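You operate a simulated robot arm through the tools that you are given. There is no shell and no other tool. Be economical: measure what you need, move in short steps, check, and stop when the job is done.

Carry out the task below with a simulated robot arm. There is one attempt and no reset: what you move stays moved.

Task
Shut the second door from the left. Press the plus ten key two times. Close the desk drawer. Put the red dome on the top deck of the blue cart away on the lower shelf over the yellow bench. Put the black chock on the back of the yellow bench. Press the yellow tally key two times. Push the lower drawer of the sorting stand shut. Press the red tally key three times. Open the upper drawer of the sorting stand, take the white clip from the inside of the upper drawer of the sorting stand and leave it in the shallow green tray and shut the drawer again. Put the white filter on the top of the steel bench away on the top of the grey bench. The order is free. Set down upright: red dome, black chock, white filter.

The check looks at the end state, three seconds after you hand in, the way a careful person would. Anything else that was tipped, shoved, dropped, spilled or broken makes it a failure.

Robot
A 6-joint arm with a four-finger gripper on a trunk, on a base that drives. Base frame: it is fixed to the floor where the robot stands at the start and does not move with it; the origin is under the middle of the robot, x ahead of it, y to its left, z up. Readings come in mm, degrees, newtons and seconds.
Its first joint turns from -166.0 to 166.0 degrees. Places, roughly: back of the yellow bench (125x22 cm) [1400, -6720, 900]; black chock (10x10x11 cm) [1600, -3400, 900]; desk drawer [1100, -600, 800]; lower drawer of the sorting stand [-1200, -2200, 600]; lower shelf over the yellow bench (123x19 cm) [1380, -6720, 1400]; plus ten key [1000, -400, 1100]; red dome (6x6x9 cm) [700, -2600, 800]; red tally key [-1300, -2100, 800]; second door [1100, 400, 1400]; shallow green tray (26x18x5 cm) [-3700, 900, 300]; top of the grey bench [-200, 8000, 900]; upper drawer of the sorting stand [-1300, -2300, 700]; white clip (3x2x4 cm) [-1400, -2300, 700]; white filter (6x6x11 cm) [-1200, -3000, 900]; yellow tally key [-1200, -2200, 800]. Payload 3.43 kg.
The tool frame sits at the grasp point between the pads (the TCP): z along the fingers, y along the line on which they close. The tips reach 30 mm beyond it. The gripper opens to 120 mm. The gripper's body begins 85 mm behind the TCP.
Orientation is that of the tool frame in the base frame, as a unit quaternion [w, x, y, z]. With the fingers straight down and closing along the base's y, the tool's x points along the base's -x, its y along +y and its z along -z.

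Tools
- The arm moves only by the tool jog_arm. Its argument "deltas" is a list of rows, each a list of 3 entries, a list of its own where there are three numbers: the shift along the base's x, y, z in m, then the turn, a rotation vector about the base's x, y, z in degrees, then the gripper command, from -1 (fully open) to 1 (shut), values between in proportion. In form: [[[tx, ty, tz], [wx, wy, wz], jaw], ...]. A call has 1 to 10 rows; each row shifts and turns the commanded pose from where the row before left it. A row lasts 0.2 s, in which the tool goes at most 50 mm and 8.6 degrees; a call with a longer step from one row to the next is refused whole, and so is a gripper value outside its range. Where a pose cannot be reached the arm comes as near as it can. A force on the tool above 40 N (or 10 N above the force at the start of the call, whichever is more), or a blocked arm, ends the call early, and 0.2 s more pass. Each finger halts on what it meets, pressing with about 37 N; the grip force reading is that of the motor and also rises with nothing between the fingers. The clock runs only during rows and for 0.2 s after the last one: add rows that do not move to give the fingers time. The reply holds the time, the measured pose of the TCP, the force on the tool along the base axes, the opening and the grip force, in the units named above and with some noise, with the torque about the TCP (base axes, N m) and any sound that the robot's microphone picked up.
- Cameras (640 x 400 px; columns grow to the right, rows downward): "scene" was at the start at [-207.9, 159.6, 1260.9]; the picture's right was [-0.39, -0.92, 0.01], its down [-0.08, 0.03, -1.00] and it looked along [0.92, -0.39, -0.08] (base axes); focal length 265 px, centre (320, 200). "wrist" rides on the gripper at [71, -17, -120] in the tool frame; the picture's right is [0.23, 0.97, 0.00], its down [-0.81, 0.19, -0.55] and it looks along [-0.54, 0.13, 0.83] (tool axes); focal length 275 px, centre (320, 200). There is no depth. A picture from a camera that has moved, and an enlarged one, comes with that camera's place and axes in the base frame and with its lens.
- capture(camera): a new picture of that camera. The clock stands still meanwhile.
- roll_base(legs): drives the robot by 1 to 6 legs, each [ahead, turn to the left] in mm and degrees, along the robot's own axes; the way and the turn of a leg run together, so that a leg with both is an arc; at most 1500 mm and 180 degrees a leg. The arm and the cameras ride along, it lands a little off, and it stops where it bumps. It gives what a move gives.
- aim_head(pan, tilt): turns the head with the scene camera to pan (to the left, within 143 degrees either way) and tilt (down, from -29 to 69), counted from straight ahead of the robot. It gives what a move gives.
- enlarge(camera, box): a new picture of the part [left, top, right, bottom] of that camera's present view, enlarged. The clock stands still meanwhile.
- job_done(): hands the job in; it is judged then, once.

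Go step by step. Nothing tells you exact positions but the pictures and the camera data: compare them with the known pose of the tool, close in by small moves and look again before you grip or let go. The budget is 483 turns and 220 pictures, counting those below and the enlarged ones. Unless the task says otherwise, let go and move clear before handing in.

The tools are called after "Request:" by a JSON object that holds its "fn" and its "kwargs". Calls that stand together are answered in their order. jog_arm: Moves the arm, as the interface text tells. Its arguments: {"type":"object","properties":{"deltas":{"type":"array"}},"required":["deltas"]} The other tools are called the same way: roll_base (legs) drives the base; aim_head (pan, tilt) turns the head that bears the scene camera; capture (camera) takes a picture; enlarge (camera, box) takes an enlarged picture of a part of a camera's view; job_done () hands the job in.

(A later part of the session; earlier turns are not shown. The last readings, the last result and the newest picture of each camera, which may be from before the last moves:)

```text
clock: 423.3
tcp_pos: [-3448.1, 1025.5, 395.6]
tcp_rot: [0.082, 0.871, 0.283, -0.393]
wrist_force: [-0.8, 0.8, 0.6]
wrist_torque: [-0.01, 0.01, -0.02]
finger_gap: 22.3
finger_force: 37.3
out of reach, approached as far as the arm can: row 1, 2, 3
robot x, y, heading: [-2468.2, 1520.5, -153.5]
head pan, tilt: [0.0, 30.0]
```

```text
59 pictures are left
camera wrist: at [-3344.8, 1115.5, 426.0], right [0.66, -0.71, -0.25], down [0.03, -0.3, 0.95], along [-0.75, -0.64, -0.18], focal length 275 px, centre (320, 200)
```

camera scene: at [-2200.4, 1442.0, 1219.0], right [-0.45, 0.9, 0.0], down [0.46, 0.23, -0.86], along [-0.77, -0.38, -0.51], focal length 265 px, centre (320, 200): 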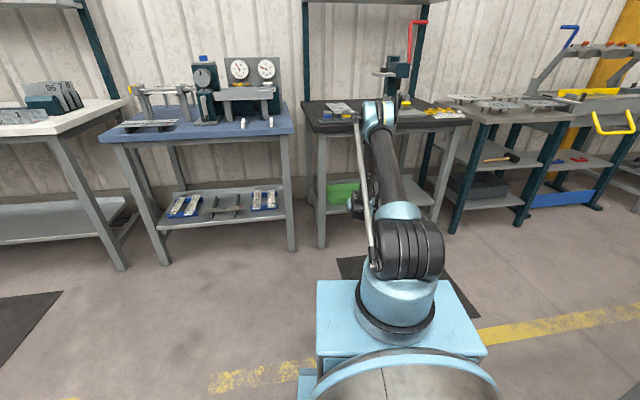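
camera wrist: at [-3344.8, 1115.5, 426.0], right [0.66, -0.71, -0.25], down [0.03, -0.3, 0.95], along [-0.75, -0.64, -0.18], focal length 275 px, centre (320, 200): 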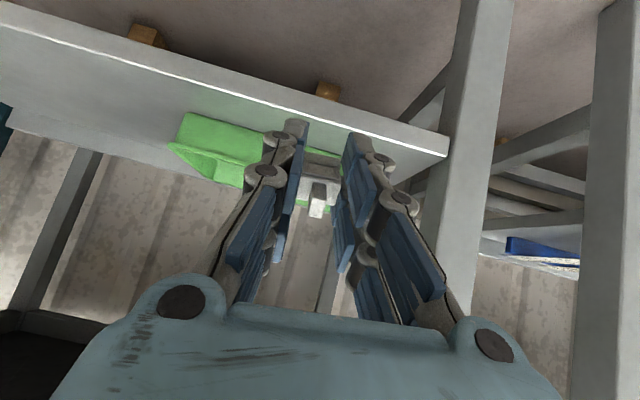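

Geometry says the forearm stays clear of the bench edge if I place the clip in the front half of the tray. Drive closer and look.

Request:
{"fn": "roll_base", "kwargs": {"legs": [[180, 0]]}}

Request:
{"fn": "capture", "kwargs": {"camera": "wrist"}}

Request:
{"fn": "capture", "kwargs": {"camera": "scene"}}

```text
clock: 424.8
tcp_pos: [-3612.5, 946.6, 396.0]
tcp_rot: [0.082, 0.871, 0.283, -0.393]
wrist_force: [0.7, -0.4, 0.2]
wrist_torque: [-0.01, -0.01, -0.01]
finger_gap: 22.0
finger_force: 36.5
robot x, y, heading: [-2631.4, 1442.6, -153.5]
head pan, tilt: [0.0, 30.0]
```

```text
58 pictures are left
camera wrist: at [-3508.2, 1036.0, 425.9], right [0.66, -0.71, -0.25], down [0.03, -0.3, 0.95], along [-0.75, -0.64, -0.18], focal length 275 px, centre (320, 200)
```

wrist: 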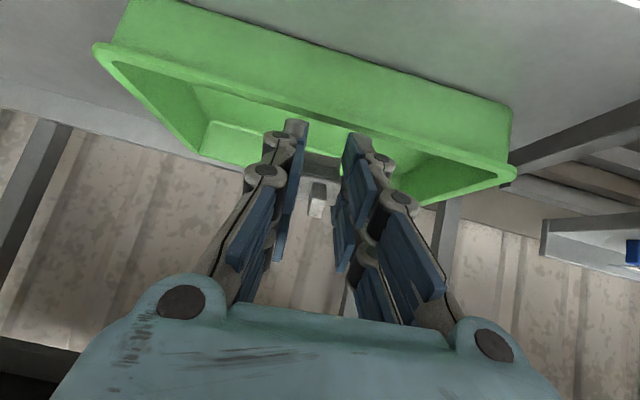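

```text
57 pictures are left
camera scene: at [-2363.3, 1360.2, 1219.0], right [-0.44, 0.9, 0.0], down [0.46, 0.23, -0.86], along [-0.77, -0.38, -0.51], focal length 265 px, centre (320, 200)
```

scene: 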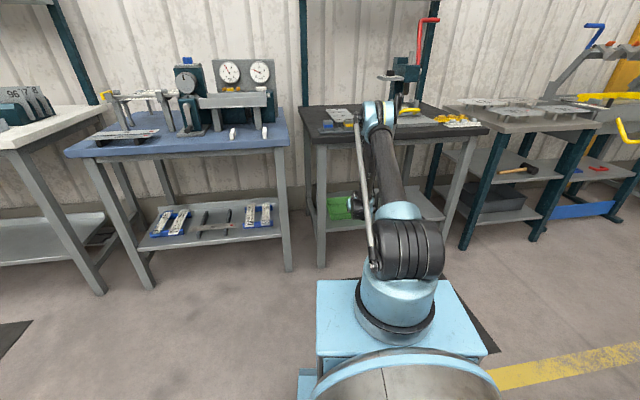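

Request:
{"fn": "roll_base", "kwargs": {"legs": [[40, 0]]}}

Request:
{"fn": "capture", "kwargs": {"camera": "wrist"}}

```text
clock: 425.7
tcp_pos: [-3643.3, 931.7, 409.3]
tcp_rot: [0.083, 0.869, 0.281, -0.399]
wrist_force: [-0.2, -0.2, 0.4]
wrist_torque: [0.03, -0.01, 0.01]
finger_gap: 22.3
finger_force: 36.9
robot x, y, heading: [-2670.5, 1421.5, -153.9]
head pan, tilt: [0.0, 30.0]
```

```text
56 pictures are left
camera wrist: at [-3538.9, 1020.9, 437.9], right [0.66, -0.71, -0.25], down [0.04, -0.3, 0.95], along [-0.75, -0.64, -0.17], focal length 275 px, centre (320, 200)
```

wrist: 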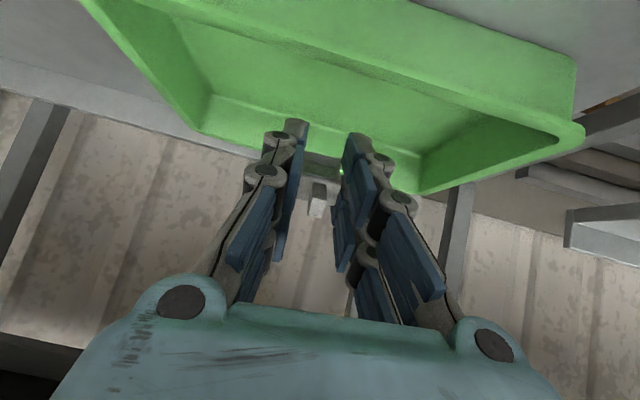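

Request:
{"fn": "jog_arm", "kwargs": {"deltas": [[[0, 0, -0.015], [0, 0, 0], 1], [[0, 0, -0.015], [0, 0, 0], 1], [[0, 0, -0.015], [0, 0, 0], 1], [[0, 0, 0], [0, 0, 0], 1]]}}

Request:
{"fn": "capture", "kwargs": {"camera": "wrist"}}

```text
clock: 426.7
tcp_pos: [-3653.6, 926.2, 383.7]
tcp_rot: [0.084, 0.867, 0.281, -0.404]
wrist_force: [0.0, -0.4, 0.0]
wrist_torque: [0.04, -0.03, -0.01]
finger_gap: 22.4
finger_force: 37.3
out of reach, approached as far as the arm can: row 1, 2, 3
robot x, y, heading: [-2664.6, 1424.1, -153.7]
head pan, tilt: [0.0, 30.0]
```

```text
55 pictures are left
camera wrist: at [-3547.7, 1016.1, 410.7], right [0.66, -0.71, -0.25], down [0.05, -0.29, 0.95], along [-0.75, -0.64, -0.16], focal length 275 px, centre (320, 200)
```

wrist: 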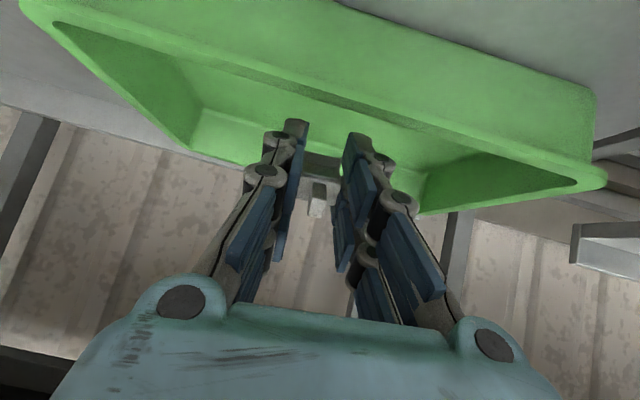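

Request:
{"fn": "jog_arm", "kwargs": {"deltas": [[[0.005, 0.0025, -0.008], [3.6, -7.1, 0], 1], [[0, 0, -0.012], [0, 0, 0], 1], [[0, 0, -0.012], [0, 0, 0], 1], [[0, 0, 0], [0, 0, 0], 1]]}}

Request:
{"fn": "capture", "kwargs": {"camera": "wrist"}}

Request:
{"fn": "enlarge", "kwargs": {"camera": "scene", "box": [290, 80, 470, 240]}}

```text
clock: 427.5
tcp_pos: [-3644.1, 932.3, 372.7]
tcp_rot: [0.074, 0.89, 0.286, -0.348]
wrist_force: [-0.3, -0.2, -1.2]
wrist_torque: [-0.04, 0.03, 0.0]
finger_gap: 22.6
finger_force: 36.6
robot x, y, heading: [-2667.7, 1419.8, -153.9]
head pan, tilt: [0.0, 30.0]
stopped in row 3: the force on the tool passed its limit at 65 N (the readings are from after the stop); the commanded pose is now the measured one
```

```text
54 pictures are left
camera wrist: at [-3543.0, 1019.0, 416.2], right [0.68, -0.7, -0.22], down [-0.05, -0.35, 0.94], along [-0.73, -0.63, -0.27], focal length 275 px, centre (320, 200)
```

wrist: 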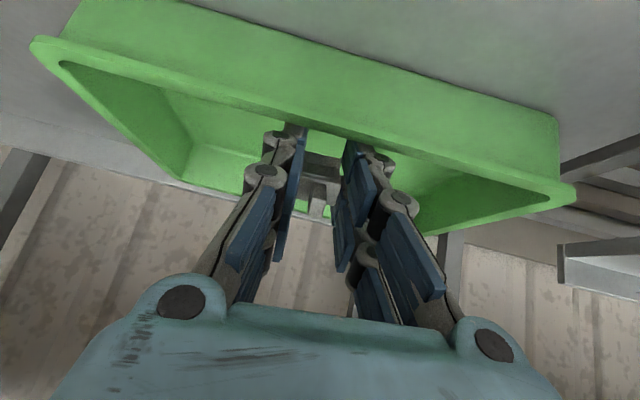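

```text
2.50 times, centred on (380, 160) of scene
camera zoom: at [-2399.3, 1342.4, 1219.1], right [-0.44, 0.9, 0.0], down [0.46, 0.23, -0.86], along [-0.77, -0.38, -0.51], focal length 663 px, centre (170, 300)
```

zoom: 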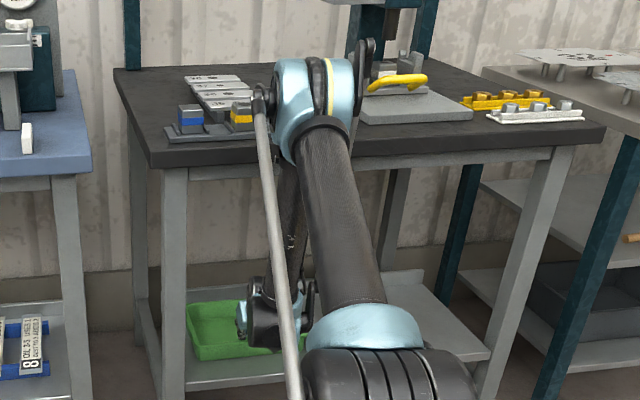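

Tips are at rim height inside the tray's front half. Release the clip here with a small opening.

Request:
{"fn": "jog_arm", "kwargs": {"deltas": [[[0, 0, 0], [0, 0, 0], 0.5], [[0, 0, 0], [0, 0, 0], 0.2], [[0, 0, 0], [0, 0, 0], 0.1], [[0, 0, 0], [0, 0, 0], 0.1]]}}

Request:
{"fn": "capture", "kwargs": {"camera": "wrist"}}

```text
clock: 428.5
tcp_pos: [-3644.0, 931.9, 373.3]
tcp_rot: [0.075, 0.889, 0.287, -0.348]
wrist_force: [0.5, -0.3, -0.2]
wrist_torque: [0.01, -0.04, -0.02]
finger_gap: 54.0
finger_force: 0.1
robot x, y, heading: [-2668.5, 1422.5, -153.6]
head pan, tilt: [0.0, 30.0]
```

```text
52 pictures are left
camera wrist: at [-3543.1, 1018.8, 416.3], right [0.68, -0.7, -0.22], down [-0.05, -0.35, 0.94], along [-0.73, -0.63, -0.27], focal length 275 px, centre (320, 200)
```

wrist: 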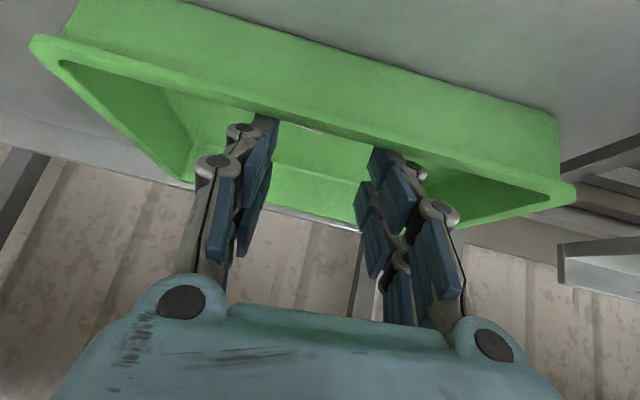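

Request:
{"fn": "jog_arm", "kwargs": {"deltas": [[[0.004, 0.002, 0.02], [0, 0, 0], 0.1], [[0.004, 0.002, 0.02], [0, 0, 0], 0.1], [[0, 0, 0.01], [0, 0, 0], 0.1]]}}

Request:
{"fn": "roll_base", "kwargs": {"legs": [[-100, 0]]}}

Request:
{"fn": "capture", "kwargs": {"camera": "wrist"}}

```text
clock: 429.3
tcp_pos: [-3634.9, 935.8, 423.2]
tcp_rot: [0.075, 0.889, 0.287, -0.348]
wrist_force: [0.6, -0.2, 0.6]
wrist_torque: [0.0, 0.01, -0.03]
finger_gap: 54.1
finger_force: 0.0
robot x, y, heading: [-2664.6, 1418.2, -153.7]
head pan, tilt: [0.0, 30.0]
```

```text
clock: 430.4
tcp_pos: [-3544.0, 983.0, 422.8]
tcp_rot: [0.075, 0.889, 0.287, -0.348]
wrist_force: [0.7, 0.8, 0.2]
wrist_torque: [-0.01, 0.0, -0.03]
finger_gap: 54.0
finger_force: 0.1
robot x, y, heading: [-2575.4, 1468.1, -153.8]
head pan, tilt: [0.0, 30.0]
```

```text
51 pictures are left
camera wrist: at [-3442.1, 1069.2, 465.6], right [0.68, -0.7, -0.22], down [-0.05, -0.35, 0.94], along [-0.73, -0.63, -0.27], focal length 275 px, centre (320, 200)
```

wrist: 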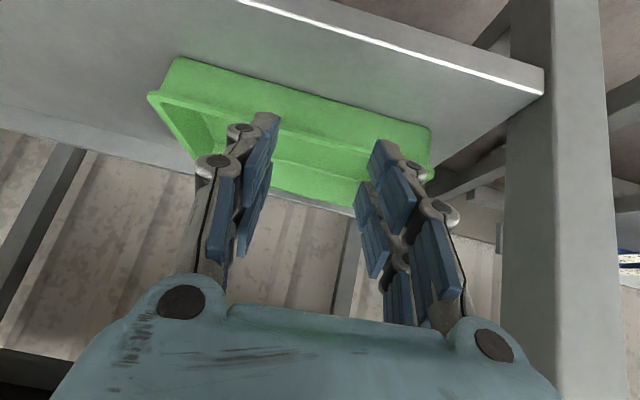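

Request:
{"fn": "roll_base", "kwargs": {"legs": [[-230, 0]]}}

Request:
{"fn": "jog_arm", "kwargs": {"deltas": [[[0, 0, 0.045], [3.38, -6.7, 0], 0.1], [[0, 0, 0.045], [3.38, -6.7, 0], 0.1], [[0, 0, 0.045], [3.38, -6.7, 0], 0.1], [[0, 0, 0.045], [3.38, -6.7, 0], 0.1], [[0, 0, 0.045], [3.38, -6.7, 0], 0.1], [[0, 0, 0.045], [0, 0, 0], 0.1], [[0, 0, 0.045], [0, 0, 0], 0.1], [[0, 0, 0.045], [0, 0, 0], 0.1], [[0, 0, 0.045], [0, 0, 0], 0.1], [[0, 0, 0.045], [0, 0, 0], 0.1]]}}

Request:
{"fn": "enlarge", "kwargs": {"camera": "scene", "box": [290, 100, 430, 220]}}

```text
clock: 432.2
tcp_pos: [-3336.3, 1084.9, 436.1]
tcp_rot: [0.076, 0.887, 0.286, -0.354]
wrist_force: [-0.4, -0.6, -0.3]
wrist_torque: [0.0, -0.06, 0.0]
finger_gap: 53.9
finger_force: 0.0
robot x, y, heading: [-2375.5, 1565.9, -153.7]
head pan, tilt: [0.0, 30.0]
```

```text
clock: 434.4
tcp_pos: [-3331.9, 1087.6, 897.8]
tcp_rot: [0.027, 0.952, 0.3, -0.046]
wrist_force: [-0.6, 0.7, 0.0]
wrist_torque: [0.03, -0.01, 0.0]
finger_gap: 54.0
finger_force: 0.1
robot x, y, heading: [-2371.9, 1567.2, -153.4]
head pan, tilt: [0.0, 30.0]
```

```text
3.33 times, centred on (360, 160) of scene
camera zoom: at [-2103.7, 1488.6, 1219.0], right [-0.44, 0.9, 0.0], down [0.46, 0.23, -0.86], along [-0.77, -0.38, -0.51], focal length 884 px, centre (187, 333)
```

zoom: 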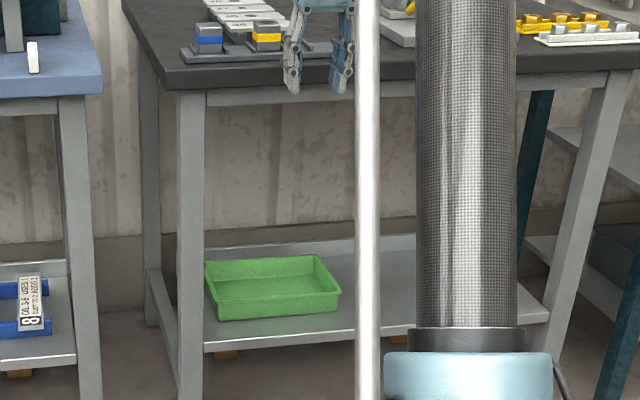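

Nothing fell in front; the clip should lie just behind the tray's front wall. Retract the arm and drive back to the sorting stand to shut the drawer.

Request:
{"fn": "jog_arm", "kwargs": {"deltas": [[[0.02, 0.01, 0.04], [1.8, -3.5, 0], 1], [[0.025, 0.0125, 0.04], [0, 0, 0], 1], [[0.025, 0.0125, 0.04], [0, 0, 0], 1], [[0.025, 0.0125, 0.04], [0, 0, 0], 1], [[0.025, 0.0125, 0.04], [0, 0, 0], 1], [[0.025, 0.0125, 0.04], [0, 0, 0], 1], [[0.03, 0.015, 0.03], [0, 0, 0], 1], [[0.03, 0.015, 0.03], [0, 0, 0], 1]]}}

Request:
{"fn": "roll_base", "kwargs": {"legs": [[0, 98.2], [1500, 0], [1500, 0], [530, 0], [0, -90]]}}

Request:
{"fn": "aim_head", "kwargs": {"pan": 0, "tilt": 20}}

Request:
{"fn": "capture", "kwargs": {"camera": "scene"}}

```text
clock: 436.2
tcp_pos: [-3127.6, 1189.0, 1197.6]
tcp_rot: [0.02, 0.954, 0.3, -0.011]
wrist_force: [-1.2, 0.0, -0.4]
wrist_torque: [0.03, -0.08, 0.02]
finger_gap: 0.0
finger_force: 33.6
robot x, y, heading: [-2371.0, 1571.0, -153.8]
head pan, tilt: [0.0, 30.0]
```

```text
clock: 462.8
tcp_pos: [-1201.4, -1865.9, 1197.6]
tcp_rot: [0.021, 0.944, 0.328, -0.012]
wrist_force: [-0.1, -0.9, -0.4]
wrist_torque: [0.01, 0.01, 0.01]
finger_gap: 0.0
finger_force: 33.1
robot x, y, heading: [-462.9, -1464.2, -150.4]
head pan, tilt: [0.0, 30.0]
```

```text
clock: 463.5
tcp_pos: [-1188.6, -1858.8, 1207.5]
tcp_rot: [0.021, 0.944, 0.328, -0.018]
wrist_force: [0.2, -0.3, 0.0]
wrist_torque: [-0.01, 0.03, 0.04]
finger_gap: 0.0
finger_force: 33.5
robot x, y, heading: [-463.1, -1461.2, -150.2]
head pan, tilt: [0.0, 20.0]
```

```text
49 pictures are left
camera scene: at [-191.8, -1524.7, 1234.9], right [-0.49, 0.87, 0.0], down [0.31, 0.18, -0.93], along [-0.81, -0.46, -0.36], focal length 265 px, centre (320, 200)
```

scene: 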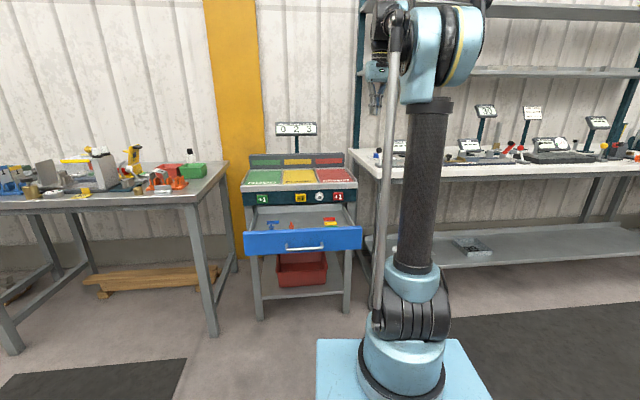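

Facing the stand (counter still 0‑2‑3). Align heading and back up to get room for pushing the upper drawer shut.

Request:
{"fn": "roll_base", "kwargs": {"legs": [[0, 4.8], [-150, 0]]}}

```text
clock: 465.4
tcp_pos: [-1029.3, -1833.3, 1208.2]
tcp_rot: [0.022, 0.93, 0.367, -0.017]
wrist_force: [0.0, 0.2, 0.5]
wrist_torque: [0.01, 0.02, 0.03]
finger_gap: 0.0
finger_force: 34.3
robot x, y, heading: [-338.0, -1372.8, -145.4]
head pan, tilt: [0.0, 20.0]
```

Request:
{"fn": "jog_arm", "kwargs": {"deltas": [[[0, 0, 0], [0, 0, -8.4], 1], [[0.0156, -0.0225, -0.04], [-4.27, 6.17, 0], 1], [[0.0156, -0.0225, -0.04], [-4.27, 6.17, 0], 1], [[0.0156, -0.0225, -0.04], [-4.27, 6.17, 0], 1], [[0.0156, -0.0225, -0.04], [-4.27, 6.17, 0], 1], [[0.0156, -0.0225, -0.04], [-4.27, 6.17, 0], 1], [[0.0156, -0.0225, -0.04], [-4.27, 6.17, 0], 1], [[0, 0, -0.045], [0, 0, 0], 1], [[0, 0, -0.045], [0, 0, 0], 1], [[0, 0, -0.045], [0, 0, 0], 1]]}}

Request:
{"fn": "jog_arm", "kwargs": {"deltas": [[[0, 0, -0.04], [0, 0, 0], 1], [[0, 0, -0.04], [0, 0, 0], 1], [[0, 0, 0], [0, 0, 0], 1]]}}

Request:
{"fn": "capture", "kwargs": {"camera": "wrist"}}

```text
clock: 467.6
tcp_pos: [-923.5, -1959.9, 842.0]
tcp_rot: [0.134, 0.869, 0.276, -0.387]
wrist_force: [0.9, 0.6, -0.7]
wrist_torque: [-0.03, 0.03, 0.01]
finger_gap: 0.0
finger_force: 33.5
robot x, y, heading: [-338.1, -1374.0, -145.6]
head pan, tilt: [0.0, 20.0]
```

```text
clock: 468.4
tcp_pos: [-921.2, -1959.7, 761.6]
tcp_rot: [0.136, 0.869, 0.278, -0.387]
wrist_force: [-1.0, 0.5, 0.3]
wrist_torque: [0.0, 0.02, 0.01]
finger_gap: 0.1
finger_force: 33.2
robot x, y, heading: [-338.0, -1376.3, -146.1]
head pan, tilt: [0.0, 20.0]
```

```text
48 pictures are left
camera wrist: at [-821.8, -1864.4, 786.7], right [0.7, -0.7, -0.15], down [0.0, -0.21, 0.98], along [-0.72, -0.68, -0.15], focal length 275 px, centre (320, 200)
```

wrist: 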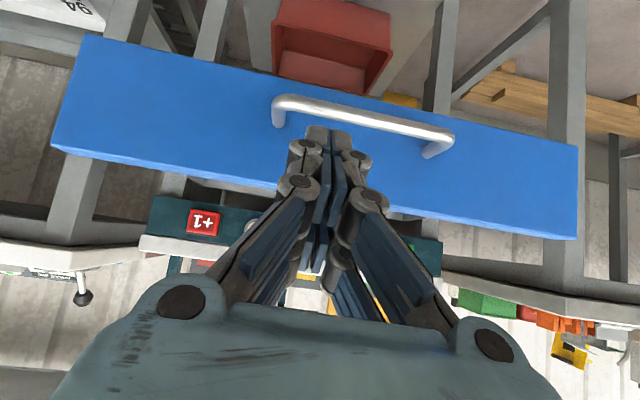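

Request:
{"fn": "jog_arm", "kwargs": {"deltas": [[[-0.02, -0.014, -0.012], [0, 0, 0], 1], [[-0.02, -0.014, 0], [0, 0, 0], 1]]}}

Request:
{"fn": "roll_base", "kwargs": {"legs": [[200, 0]]}}

Request:
{"fn": "capture", "kwargs": {"camera": "wrist"}}

```text
clock: 469.0
tcp_pos: [-961.5, -1988.6, 750.2]
tcp_rot: [0.135, 0.869, 0.277, -0.387]
wrist_force: [0.1, 0.5, 0.1]
wrist_torque: [-0.03, 0.01, -0.01]
finger_gap: 0.0
finger_force: 33.3
robot x, y, heading: [-336.4, -1374.8, -145.7]
head pan, tilt: [0.0, 20.0]
```

```text
clock: 470.6
tcp_pos: [-1127.7, -2103.0, 750.6]
tcp_rot: [0.134, 0.869, 0.276, -0.388]
wrist_force: [0.3, -0.4, 1.6]
wrist_torque: [0.0, 0.01, 0.02]
finger_gap: 0.1
finger_force: 33.4
robot x, y, heading: [-498.1, -1486.4, -145.8]
head pan, tilt: [0.0, 20.0]
```

```text
47 pictures are left
camera wrist: at [-1027.3, -2006.9, 775.4], right [0.7, -0.7, -0.15], down [0.0, -0.21, 0.98], along [-0.72, -0.68, -0.15], focal length 275 px, centre (320, 200)
```

wrist: 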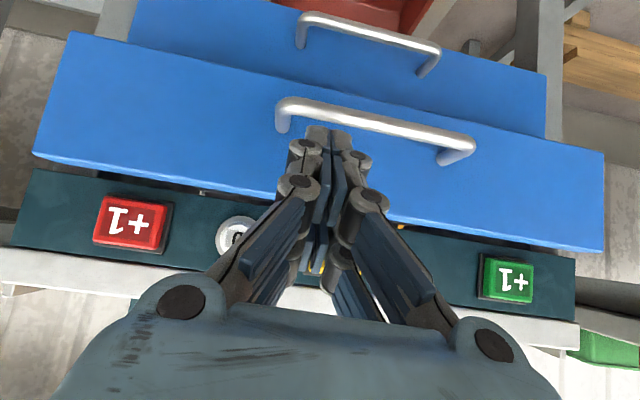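

Request:
{"fn": "roll_base", "kwargs": {"legs": [[60, 0]]}}

Request:
{"fn": "jog_arm", "kwargs": {"deltas": [[[-0.0082, -0.0057, 0], [0, 0, 0], 1], [[-0.0082, -0.0057, 0], [0, 0, 0], 1], [[-0.0041, -0.0028, 0], [0, 0, 0], 1], [[-0.0041, -0.0028, 0], [0, 0, 0], 1]]}}

Request:
{"fn": "capture", "kwargs": {"camera": "wrist"}}

```text
clock: 471.6
tcp_pos: [-1169.3, -2131.8, 758.9]
tcp_rot: [0.136, 0.867, 0.276, -0.393]
wrist_force: [-0.3, -0.1, 0.0]
wrist_torque: [0.0, -0.01, -0.02]
finger_gap: 0.0
finger_force: 32.9
robot x, y, heading: [-553.8, -1522.8, -145.6]
head pan, tilt: [0.0, 20.0]
```

```text
clock: 472.6
tcp_pos: [-1188.4, -2142.7, 769.5]
tcp_rot: [0.138, 0.864, 0.275, -0.398]
wrist_force: [0.3, -0.3, -0.1]
wrist_torque: [-0.03, 0.04, 0.0]
finger_gap: 0.2
finger_force: 33.7
robot x, y, heading: [-553.6, -1520.6, -145.6]
head pan, tilt: [0.0, 20.0]
```

```text
46 pictures are left
camera wrist: at [-1086.8, -2047.8, 791.9], right [0.69, -0.7, -0.16], down [0.02, -0.2, 0.98], along [-0.72, -0.68, -0.12], focal length 275 px, centre (320, 200)
```

wrist: 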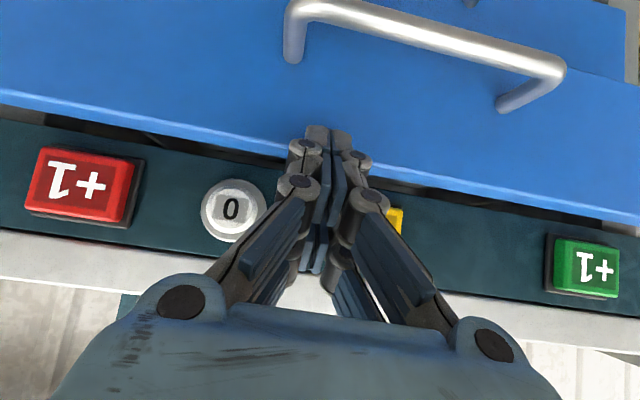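

Request:
{"fn": "jog_arm", "kwargs": {"deltas": [[[0.0123, 0.0085, 0], [0, 0, 0], 1], [[0, 0, -0.015], [0, 0, 0], 1], [[0, 0, -0.016], [0, 0, 0], 1], [[-0.0082, -0.0057, 0], [0, 0, 0], 1], [[-0.0082, -0.0057, 0], [0, 0, 0], 1], [[-0.0082, -0.0057, 0], [0, 0, 0], 1], [[-0.0041, -0.0028, 0], [0, 0, 0], 1]]}}

Request:
{"fn": "capture", "kwargs": {"camera": "wrist"}}

```text
clock: 474.2
tcp_pos: [-1205.0, -2154.9, 737.9]
tcp_rot: [0.137, 0.864, 0.274, -0.399]
wrist_force: [0.2, 0.3, 0.8]
wrist_torque: [0.0, 0.03, -0.04]
finger_gap: 0.0
finger_force: 33.3
robot x, y, heading: [-552.2, -1522.9, -145.6]
head pan, tilt: [0.0, 20.0]
```

```text
45 pictures are left
camera wrist: at [-1104.0, -2058.5, 760.9], right [0.69, -0.7, -0.16], down [0.02, -0.2, 0.98], along [-0.72, -0.68, -0.12], focal length 275 px, centre (320, 200)
```

wrist: 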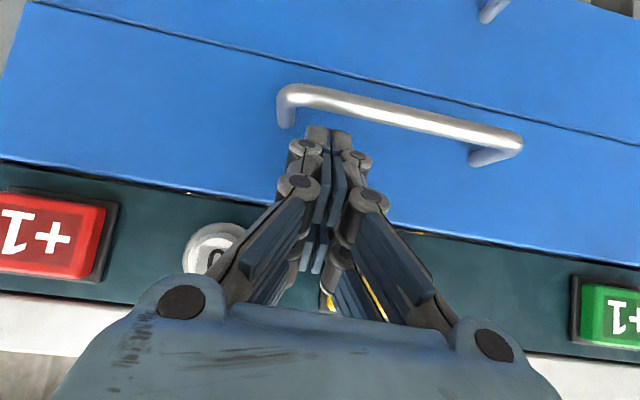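

Request:
{"fn": "jog_arm", "kwargs": {"deltas": [[[-0.0033, -0.0023, 0], [0, 0, 0], 1], [[-0.0033, -0.0023, 0], [0, 0, 0], 1], [[-0.0033, -0.0023, 0], [0, 0, 0], 1], [[-0.0033, -0.0023, 0], [0, 0, 0], 1]]}}

Request:
{"fn": "jog_arm", "kwargs": {"deltas": [[[0.0246, 0.017, 0.01], [0, 0, 0], 1], [[0.033, 0.023, 0.02], [0, 0, 0], 1], [[0.033, 0.023, 0.02], [0, 0, 0], 1], [[0.033, 0.023, 0.02], [0, 0, 0], 1], [[0, 0, 0.045], [4.27, -6.17, 0], 1], [[0, 0, 0.045], [4.27, -6.17, 0], 1], [[0, 0, 0.045], [4.27, -6.17, 0], 1], [[0, 0, 0.045], [4.27, -6.17, 0], 1], [[0, 0, 0.045], [4.27, -6.17, 0], 1]]}}

Request:
{"fn": "capture", "kwargs": {"camera": "wrist"}}

```text
clock: 475.1
tcp_pos: [-1205.3, -2154.9, 747.1]
tcp_rot: [0.14, 0.862, 0.275, -0.402]
wrist_force: [-1.7, -2.5, -0.5]
wrist_torque: [0.0, -0.01, -0.03]
finger_gap: 0.0
finger_force: 33.7
robot x, y, heading: [-555.9, -1524.0, -145.7]
head pan, tilt: [0.0, 20.0]
stopped in row 4: the force on the tool passed its limit at 50 N (the readings are from after the stop); the commanded pose is now the measured one
```

```text
clock: 477.1
tcp_pos: [-1080.4, -2070.4, 1042.5]
tcp_rot: [0.048, 0.948, 0.297, -0.101]
wrist_force: [-0.5, -0.2, 0.2]
wrist_torque: [0.0, 0.01, 0.04]
finger_gap: 0.0
finger_force: 33.3
robot x, y, heading: [-554.4, -1520.0, -145.9]
head pan, tilt: [0.0, 20.0]
```

```text
44 pictures are left
camera wrist: at [-1014.4, -1997.2, 1142.9], right [0.74, -0.67, -0.02], down [-0.45, -0.52, 0.72], along [-0.5, -0.53, -0.69], focal length 275 px, centre (320, 200)
```

wrist: 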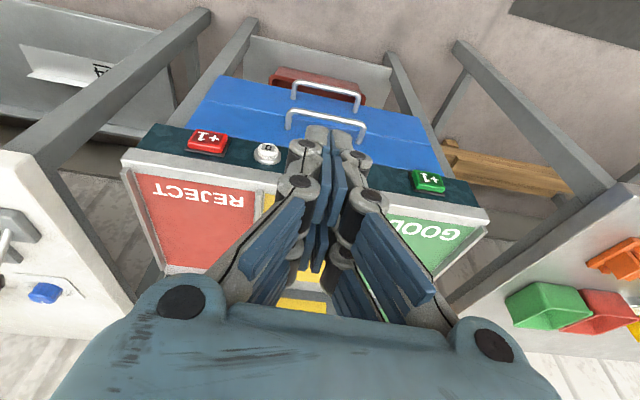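

Both drawers are shut. Raise the arm high and drive to the steel bench for the white filter (around (-1140,-2990)).

Request:
{"fn": "jog_arm", "kwargs": {"deltas": [[[0, 0, 0.045], [0, 0, 0], -1], [[0, 0, 0.045], [0, 0, 0], -1], [[0, 0, 0.045], [0, 0, 0], -1], [[0, 0, 0.045], [0, 0, 0], -1], [[0, 0, 0.045], [0, 0, 0], -1], [[0, 0, 0.045], [0, 0, 0], -1]]}}

Request:
{"fn": "roll_base", "kwargs": {"legs": [[0, 57], [436, 0], [0, 28.6], [490, 0]]}}

```text
clock: 478.5
tcp_pos: [-1080.8, -2068.0, 1314.1]
tcp_rot: [0.047, 0.948, 0.297, -0.102]
wrist_force: [-0.1, 0.1, 0.2]
wrist_torque: [0.0, 0.0, 0.03]
finger_gap: 120.1
finger_force: 0.0
robot x, y, heading: [-555.9, -1525.7, -145.5]
head pan, tilt: [0.0, 20.0]
```

```text
clock: 488.1
tcp_pos: [177.0, -2969.9, 1312.5]
tcp_rot: [0.103, 0.504, 0.857, -0.043]
wrist_force: [0.8, 0.2, 0.7]
wrist_torque: [0.01, 0.05, 0.04]
finger_gap: 120.5
finger_force: 0.1
robot x, y, heading: [-314.2, -2394.2, -61.2]
head pan, tilt: [0.0, 20.0]
```

Request:
{"fn": "roll_base", "kwargs": {"legs": [[0, -84.2]]}}

Request:
{"fn": "capture", "kwargs": {"camera": "scene"}}

Request:
{"fn": "capture", "kwargs": {"camera": "wrist"}}

```text
clock: 492.7
tcp_pos: [-839.9, -2913.4, 1321.7]
tcp_rot: [0.048, 0.952, 0.284, -0.108]
wrist_force: [0.2, -0.4, -0.4]
wrist_torque: [0.03, -0.01, 0.0]
finger_gap: 119.8
finger_force: 0.1
robot x, y, heading: [-306.5, -2404.0, -147.0]
head pan, tilt: [0.0, 20.0]
```

```text
43 pictures are left
camera scene: at [-32.2, -2453.9, 1235.0], right [-0.54, 0.84, 0.0], down [0.3, 0.19, -0.94], along [-0.79, -0.5, -0.35], focal length 265 px, centre (320, 200)
```

scene: 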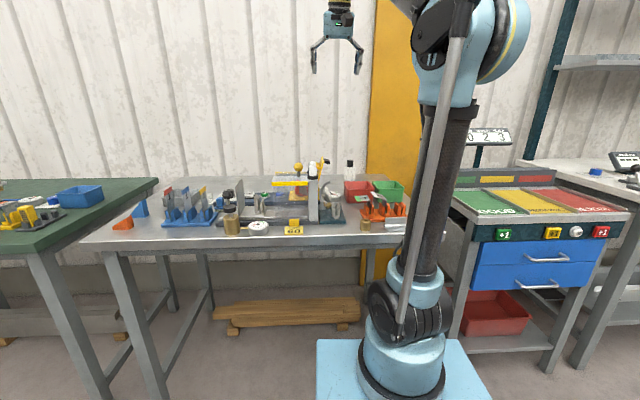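

```text
42 pictures are left
camera wrist: at [-770.6, -2843.3, 1421.3], right [0.72, -0.69, -0.03], down [-0.46, -0.51, 0.73], along [-0.52, -0.52, -0.68], focal length 275 px, centre (320, 200)
```

wrist: 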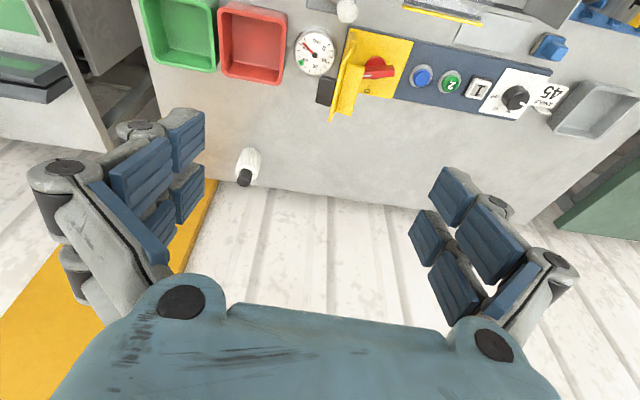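

Filter at about (-1198,-3022,912), directly ahead. Pitch the tool and move to a pre-grasp.

Request:
{"fn": "jog_arm", "kwargs": {"deltas": [[[-0.0299, -0.0057, -0.0346], [-3.85, 5.85, 0], -1], [[-0.0299, -0.0057, -0.0346], [-3.85, 5.85, 0], -1], [[-0.0299, -0.0057, -0.0346], [-3.85, 5.85, 0], -1], [[-0.0299, -0.0057, -0.0346], [-3.85, 5.85, 0], -1], [[-0.0299, -0.0057, -0.0346], [-2.2, 3.34, 0], -1], [[-0.0299, -0.0057, -0.0346], [0, 0, 0], -1], [[-0.0299, -0.0057, -0.0346], [0, 0, 0], -1], [[-0.0299, -0.0057, -0.0346], [0, 0, 0], -1], [[-0.0299, -0.0057, -0.0346], [0, 0, 0], -1], [[0, 0, 0], [0, 0, 0], -1]]}}

Request:
{"fn": "capture", "kwargs": {"camera": "wrist"}}

```text
clock: 494.9
tcp_pos: [-1093.0, -2957.7, 1017.8]
tcp_rot: [0.127, 0.88, 0.267, -0.372]
wrist_force: [-0.2, -0.1, 0.3]
wrist_torque: [0.02, 0.01, -0.01]
finger_gap: 120.0
finger_force: 0.1
robot x, y, heading: [-307.3, -2404.2, -147.4]
head pan, tilt: [0.0, 20.0]
```

```text
41 pictures are left
camera wrist: at [-991.2, -2865.9, 1049.1], right [0.68, -0.72, -0.14], down [-0.04, -0.23, 0.97], along [-0.73, -0.66, -0.18], focal length 275 px, centre (320, 200)
```

wrist: 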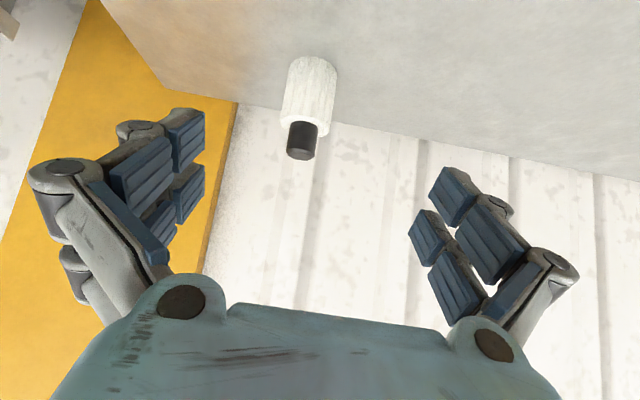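

Request:
{"fn": "jog_arm", "kwargs": {"deltas": [[[-0.021, -0.0126, -0.024], [0, 0, 0], -1], [[-0.021, -0.0126, -0.024], [0, 0, 0], -1], [[-0.021, -0.0126, -0.024], [0, 0, 0], -1], [[-0.021, -0.0126, -0.024], [0, 0, 0], -1], [[0, 0, 0], [0, 0, 0], -1]]}}

Request:
{"fn": "capture", "kwargs": {"camera": "wrist"}}

```text
clock: 496.1
tcp_pos: [-1179.8, -3006.9, 923.3]
tcp_rot: [0.126, 0.88, 0.267, -0.372]
wrist_force: [0.1, 0.2, 0.4]
wrist_torque: [-0.01, 0.0, 0.03]
finger_gap: 120.1
finger_force: 0.0
robot x, y, heading: [-304.9, -2402.0, -147.4]
head pan, tilt: [0.0, 20.0]
```

```text
40 pictures are left
camera wrist: at [-1077.8, -2914.5, 954.2], right [0.68, -0.72, -0.14], down [-0.04, -0.23, 0.97], along [-0.73, -0.66, -0.18], focal length 275 px, centre (320, 200)
```

wrist: 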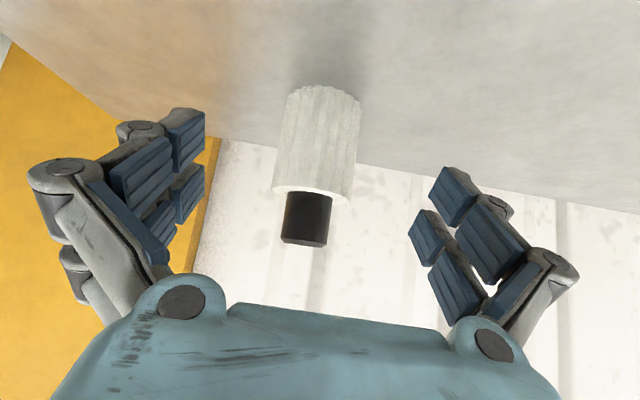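

Request:
{"fn": "jog_arm", "kwargs": {"deltas": [[[-0.016, -0.01, -0.016], [0, 0, 0], -1], [[-0.016, -0.01, -0.016], [0, 0, 0], -1], [[0, 0, 0], [0, 0, 0], -1]]}}

Request:
{"fn": "capture", "kwargs": {"camera": "wrist"}}

```text
clock: 496.9
tcp_pos: [-1211.4, -3027.0, 892.4]
tcp_rot: [0.126, 0.881, 0.267, -0.371]
wrist_force: [-0.2, 0.6, 0.1]
wrist_torque: [0.0, 0.01, -0.01]
finger_gap: 120.1
finger_force: 0.0
robot x, y, heading: [-310.0, -2402.9, -147.3]
head pan, tilt: [0.0, 20.0]
```

```text
39 pictures are left
camera wrist: at [-1110.1, -2934.3, 922.4], right [0.68, -0.72, -0.14], down [-0.04, -0.23, 0.97], along [-0.73, -0.66, -0.18], focal length 275 px, centre (320, 200)
```

wrist: 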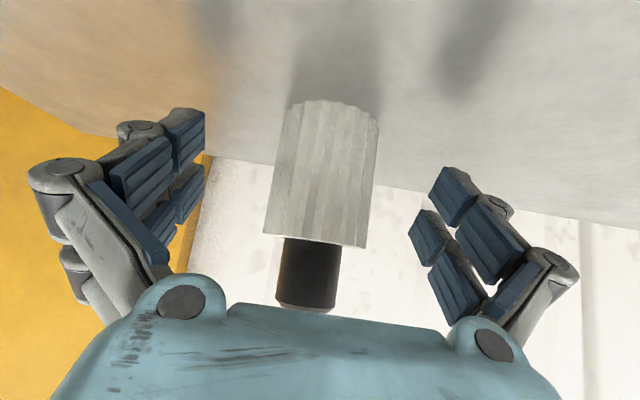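

Request:
{"fn": "jog_arm", "kwargs": {"deltas": [[[0, 0, 0], [0, 0, 0], -0.4], [[0, 0, 0], [0, 0, 0], 0.1], [[0, 0, 0], [0, 0, 0], 0.5], [[0, 0, 0], [0, 0, 0], 1], [[0, 0, 0], [0, 0, 0], 1]]}}

Request:
{"fn": "jog_arm", "kwargs": {"deltas": [[[0, 0, 0.02], [0, 0, 0], 1], [[0, 0, 0.04], [0, 0, 0], 1], [[0, 0, 0.045], [0, 0, 0], 1], [[0, 0, 0.045], [0, 0, 0], 1], [[0.02, 0.013, 0.04], [0, 0, 0], 1], [[0.02, 0.013, 0.04], [0, 0, 0], 1], [[0.02, 0.013, 0.04], [0, 0, 0], 1], [[0.02, 0.013, 0.04], [0, 0, 0], 1]]}}

Request:
{"fn": "capture", "kwargs": {"camera": "wrist"}}

```text
clock: 498.1
tcp_pos: [-1211.9, -3025.6, 891.8]
tcp_rot: [0.126, 0.88, 0.266, -0.372]
wrist_force: [-0.3, 1.4, 2.7]
wrist_torque: [0.11, 0.07, 0.01]
finger_gap: 53.0
finger_force: 36.8
robot x, y, heading: [-305.0, -2404.7, -147.3]
head pan, tilt: [0.0, 20.0]
```

```text
clock: 499.9
tcp_pos: [-1132.6, -2974.4, 1201.1]
tcp_rot: [0.126, 0.88, 0.267, -0.371]
wrist_force: [-0.8, -0.5, -1.5]
wrist_torque: [0.02, -0.02, 0.0]
finger_gap: 52.6
finger_force: 36.9
robot x, y, heading: [-302.6, -2405.4, -147.2]
head pan, tilt: [0.0, 20.0]
```

```text
38 pictures are left
camera wrist: at [-1031.6, -2881.4, 1232.1], right [0.68, -0.72, -0.14], down [-0.04, -0.23, 0.97], along [-0.73, -0.66, -0.19], focal length 275 px, centre (320, 200)
```

wrist: 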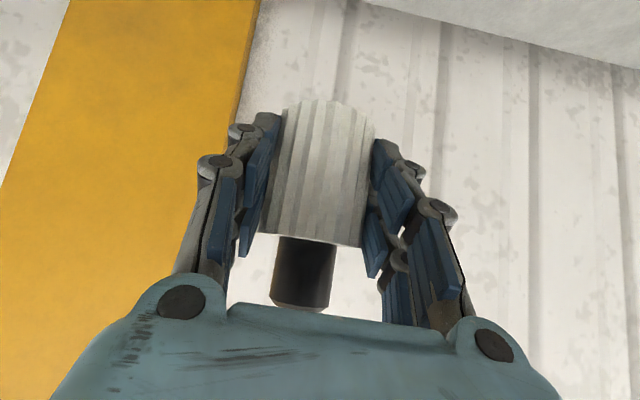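

Filter gripped and lifted, upright. Retract, then start the long drive toward the grey bench at the far end.

Request:
{"fn": "jog_arm", "kwargs": {"deltas": [[[0.033, 0.022, 0.02], [0, 0, 0], 1], [[0.033, 0.022, 0.02], [0, 0, 0], 1], [[0.033, 0.022, 0.02], [0, 0, 0], 1], [[0.033, 0.022, 0.02], [0, 0, 0], 1], [[0.033, 0.022, 0], [0, 0, 0], 1]]}}

Request:
{"fn": "roll_base", "kwargs": {"legs": [[0, -88], [800, 0], [0, -17.5], [1500, 0], [1500, 0], [700, 0]]}}

Request:
{"fn": "aim_head", "kwargs": {"pan": -15, "tilt": 8}}

Request:
{"fn": "capture", "kwargs": {"camera": "scene"}}

```text
clock: 501.1
tcp_pos: [-968.4, -2864.9, 1279.7]
tcp_rot: [0.126, 0.88, 0.266, -0.372]
wrist_force: [-0.2, -0.1, -1.6]
wrist_torque: [0.04, -0.08, 0.02]
finger_gap: 52.9
finger_force: 37.1
robot x, y, heading: [-306.4, -2401.5, -147.5]
head pan, tilt: [0.0, 20.0]
```

```text
clock: 528.5
tcp_pos: [-2112.1, 2540.1, 1279.2]
tcp_rot: [-0.219, 0.746, -0.538, -0.326]
wrist_force: [0.6, 0.6, -1.6]
wrist_torque: [0.01, 0.04, -0.03]
finger_gap: 52.5
finger_force: 36.9
robot x, y, heading: [-1844.2, 1782.7, 107.2]
head pan, tilt: [0.0, 20.0]
```

```text
clock: 529.2
tcp_pos: [-2107.3, 2525.2, 1290.9]
tcp_rot: [-0.223, 0.744, -0.536, -0.331]
wrist_force: [-0.4, -0.4, -0.5]
wrist_torque: [-0.02, 0.0, -0.02]
finger_gap: 52.5
finger_force: 37.3
robot x, y, heading: [-1843.3, 1780.6, 107.3]
head pan, tilt: [-15.0, 8.0]
```

```text
37 pictures are left
camera scene: at [-1938.4, 1538.0, 1254.5], right [1.0, 0.04, 0.0], down [0.01, -0.15, -0.99], along [-0.04, 0.99, -0.15], focal length 265 px, centre (320, 200)
```

scene: 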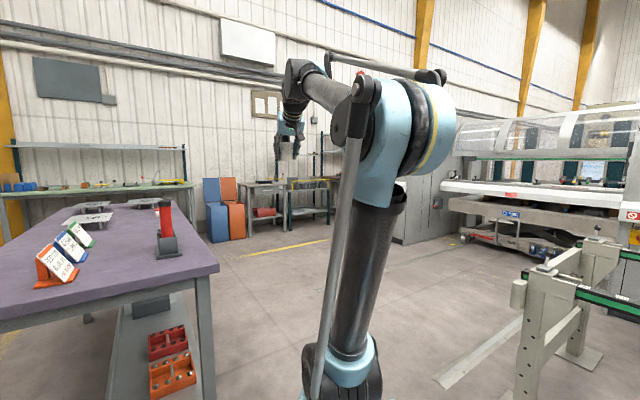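

Request:
{"fn": "roll_base", "kwargs": {"legs": [[0, -12], [1500, 0], [1000, 0], [0, -25]]}}

Request:
{"fn": "aim_head", "kwargs": {"pan": 20, "tilt": 8}}

Request:
{"fn": "capture", "kwargs": {"camera": "scene"}}

```text
clock: 543.9
tcp_pos: [-1917.2, 5028.4, 1289.0]
tcp_rot: [0.313, -0.544, 0.739, 0.246]
wrist_force: [0.9, -0.7, -0.6]
wrist_torque: [-0.02, 0.0, 0.03]
finger_gap: 51.9
finger_force: 37.2
robot x, y, heading: [-2139.7, 4269.7, 71.8]
head pan, tilt: [-15.0, 8.0]
```

```text
clock: 544.9
tcp_pos: [-1922.9, 5013.4, 1298.6]
tcp_rot: [0.318, -0.542, 0.736, 0.25]
wrist_force: [-0.4, -0.7, -0.4]
wrist_torque: [-0.03, -0.04, -0.02]
finger_gap: 52.1
finger_force: 36.9
robot x, y, heading: [-2138.4, 4270.7, 71.5]
head pan, tilt: [20.0, 8.0]
```

```text
36 pictures are left
camera scene: at [-2412.5, 4146.1, 1254.5], right [1.0, 0.03, 0.0], down [0.0, -0.15, -0.99], along [-0.03, 0.99, -0.15], focal length 265 px, centre (320, 200)
```

scene: 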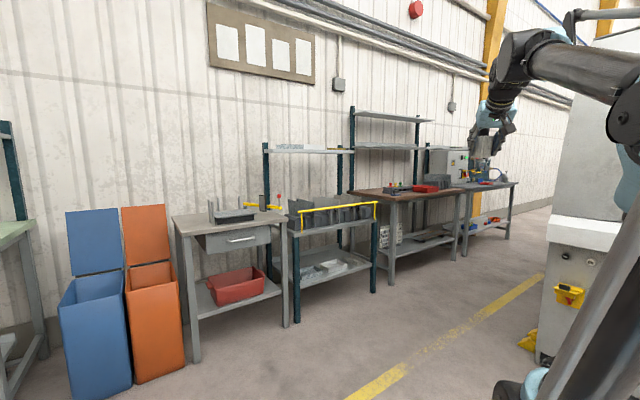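

The grey bench is the far one along the back wall, at about (-240,7770). Drive along the wall aisle to it.

Request:
{"fn": "roll_base", "kwargs": {"legs": [[0, 14.2], [1313, 0], [0, -51], [1500, 0], [700, 0]]}}

Request:
{"fn": "aim_head", "kwargs": {"pan": 45, "tilt": 12}}

Request:
{"fn": "capture", "kwargs": {"camera": "scene"}}

```text
clock: 565.7
tcp_pos: [335.5, 7358.0, 1299.1]
tcp_rot: [0.378, -0.295, 0.866, 0.143]
wrist_force: [-0.8, -0.3, -0.3]
wrist_torque: [0.0, 0.0, 0.01]
finger_gap: 51.8
finger_force: 37.0
robot x, y, heading: [-268.8, 6872.7, 36.8]
head pan, tilt: [20.0, 8.0]
```

```text
clock: 566.6
tcp_pos: [322.8, 7348.6, 1308.3]
tcp_rot: [0.383, -0.295, 0.863, 0.144]
wrist_force: [0.0, 0.5, -0.8]
wrist_torque: [0.0, -0.01, 0.01]
finger_gap: 51.9
finger_force: 37.3
robot x, y, heading: [-268.2, 6872.3, 36.6]
head pan, tilt: [45.0, 12.0]
```

```text
35 pictures are left
camera scene: at [-601.8, 6945.6, 1248.3], right [0.99, -0.15, -0.01], down [-0.04, -0.21, -0.98], along [0.14, 0.97, -0.22], focal length 265 px, centre (320, 200)
```

scene: 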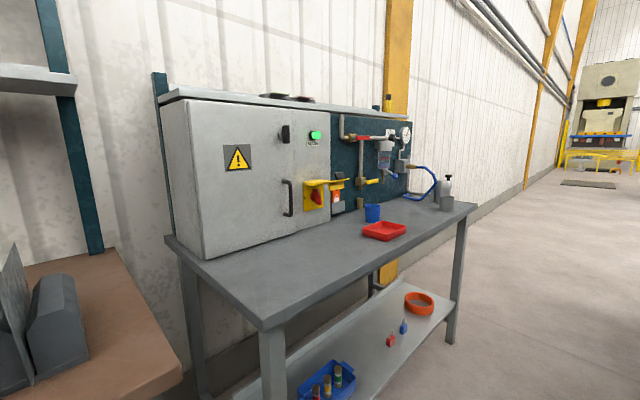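

Clear space on the grey bench in front of its cabinet, left of the red tray. Move up and turn to face it.

Request:
{"fn": "roll_base", "kwargs": {"legs": [[350, 0], [0, 88]]}}

Request:
{"fn": "aim_head", "kwargs": {"pan": 0, "tilt": 20}}

Request:
{"fn": "capture", "kwargs": {"camera": "scene"}}

Request:
{"fn": "capture", "kwargs": {"camera": "wrist"}}

```text
clock: 573.2
tcp_pos: [-444.9, 7689.3, 1307.5]
tcp_rot: [-0.174, 0.813, -0.414, -0.37]
wrist_force: [-0.3, 0.1, -0.9]
wrist_torque: [-0.02, 0.04, 0.0]
finger_gap: 51.9
finger_force: 37.3
robot x, y, heading: [19.1, 7085.1, 125.3]
head pan, tilt: [45.0, 12.0]
```

```text
clock: 574.3
tcp_pos: [-436.3, 7676.7, 1317.6]
tcp_rot: [-0.177, 0.811, -0.413, -0.375]
wrist_force: [0.4, 0.2, -0.4]
wrist_torque: [-0.03, 0.0, 0.03]
finger_gap: 51.9
finger_force: 36.8
robot x, y, heading: [21.5, 7088.0, 124.9]
head pan, tilt: [0.0, 20.0]
```

```text
34 pictures are left
camera scene: at [-18.8, 6818.0, 1235.0], right [0.82, 0.57, 0.0], down [0.2, -0.29, -0.94], along [-0.54, 0.77, -0.35], focal length 265 px, centre (320, 200)
```

scene: 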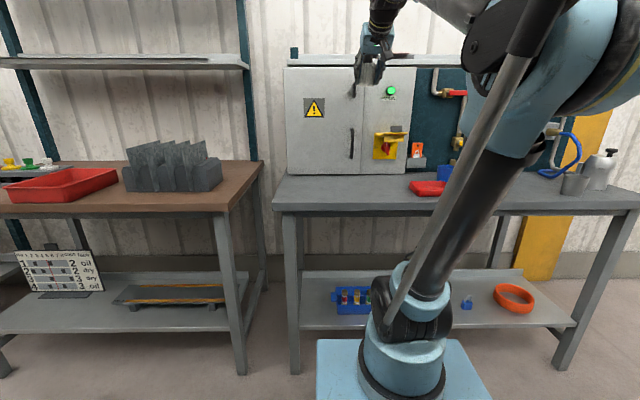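

```text
33 pictures are left
camera wrist: at [-341.2, 7576.5, 1341.2], right [-0.69, -0.7, -0.15], down [-0.2, -0.01, 0.98], along [-0.69, 0.71, -0.14], focal length 275 px, centre (320, 200)
```

wrist: 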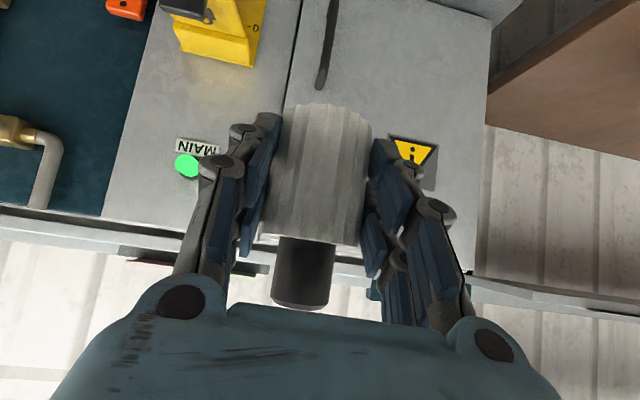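

Request:
{"fn": "jog_arm", "kwargs": {"deltas": [[[-0.0067, 0.0096, -0.044], [-2.1, -1.5, 0], 1], [[-0.0067, 0.0096, -0.044], [0, 0, 0], 1], [[-0.0067, 0.0096, -0.044], [0, 0, 0], 1], [[-0.0067, 0.0096, -0.044], [0, 0, 0], 1], [[-0.0067, 0.0096, -0.044], [0, 0, 0], 1], [[-0.0067, 0.0096, -0.044], [0, 0, 0], 1], [[-0.0067, 0.0096, -0.044], [0, 0, 0], 1], [[0, 0, 0], [0, 0, 0], 1]]}}

Request:
{"fn": "capture", "kwargs": {"camera": "scene"}}

Request:
{"fn": "capture", "kwargs": {"camera": "wrist"}}

```text
clock: 576.1
tcp_pos: [-485.7, 7742.1, 1010.3]
tcp_rot: [-0.167, 0.819, -0.417, -0.357]
wrist_force: [0.3, 0.2, -0.5]
wrist_torque: [-0.03, -0.03, -0.03]
finger_gap: 51.8
finger_force: 36.8
robot x, y, heading: [21.0, 7088.7, 124.9]
head pan, tilt: [0.0, 20.0]
```

```text
32 pictures are left
camera scene: at [-18.7, 6818.0, 1235.0], right [0.82, 0.57, 0.0], down [0.2, -0.29, -0.94], along [-0.54, 0.77, -0.35], focal length 265 px, centre (320, 200)
```

scene: 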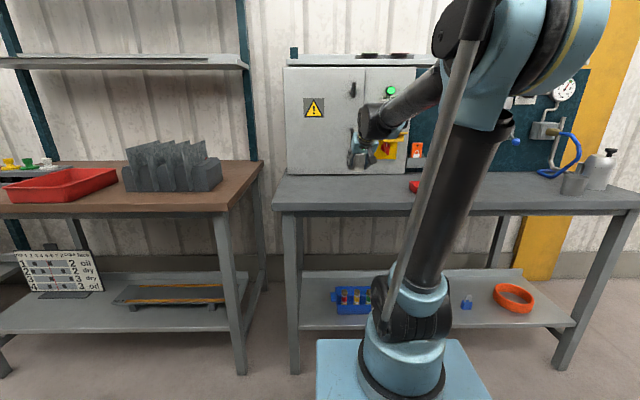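

```text
31 pictures are left
camera wrist: at [-390.4, 7643.0, 1041.4], right [-0.69, -0.71, -0.14], down [-0.23, 0.03, 0.97], along [-0.69, 0.7, -0.18], focal length 275 px, centre (320, 200)
```

wrist: 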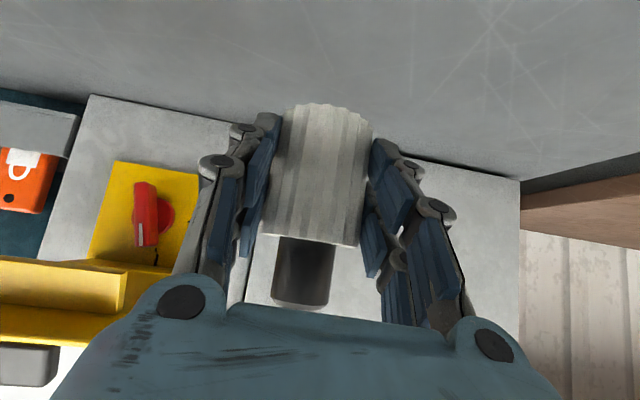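

Request:
{"fn": "jog_arm", "kwargs": {"deltas": [[[0, 0, -0.02], [0, 0, 0], 1], [[0, 0, -0.015], [0, 0, 0], 1], [[0, 0, -0.008], [0, 0, 0], 1], [[0, 0, 0], [0, 0, 0], 1]]}}

Request:
{"fn": "capture", "kwargs": {"camera": "wrist"}}

```text
clock: 577.1
tcp_pos: [-483.8, 7743.1, 966.5]
tcp_rot: [-0.167, 0.819, -0.417, -0.357]
wrist_force: [0.2, -0.4, -0.5]
wrist_torque: [-0.02, 0.02, -0.01]
finger_gap: 51.8
finger_force: 37.0
robot x, y, heading: [20.7, 7089.2, 125.2]
head pan, tilt: [0.0, 20.0]
```

```text
30 pictures are left
camera wrist: at [-389.6, 7644.3, 996.8], right [-0.69, -0.71, -0.14], down [-0.23, 0.03, 0.97], along [-0.69, 0.7, -0.18], focal length 275 px, centre (320, 200)
```

wrist: 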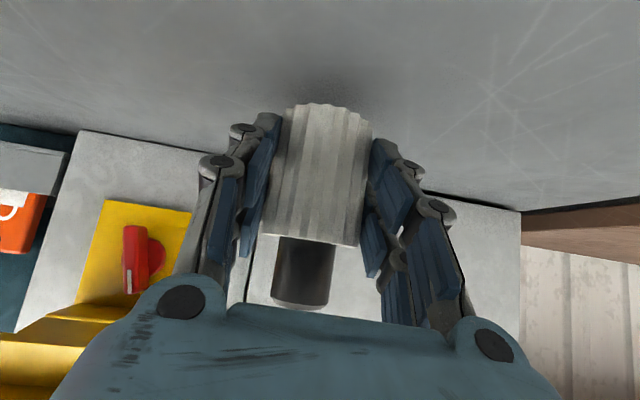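

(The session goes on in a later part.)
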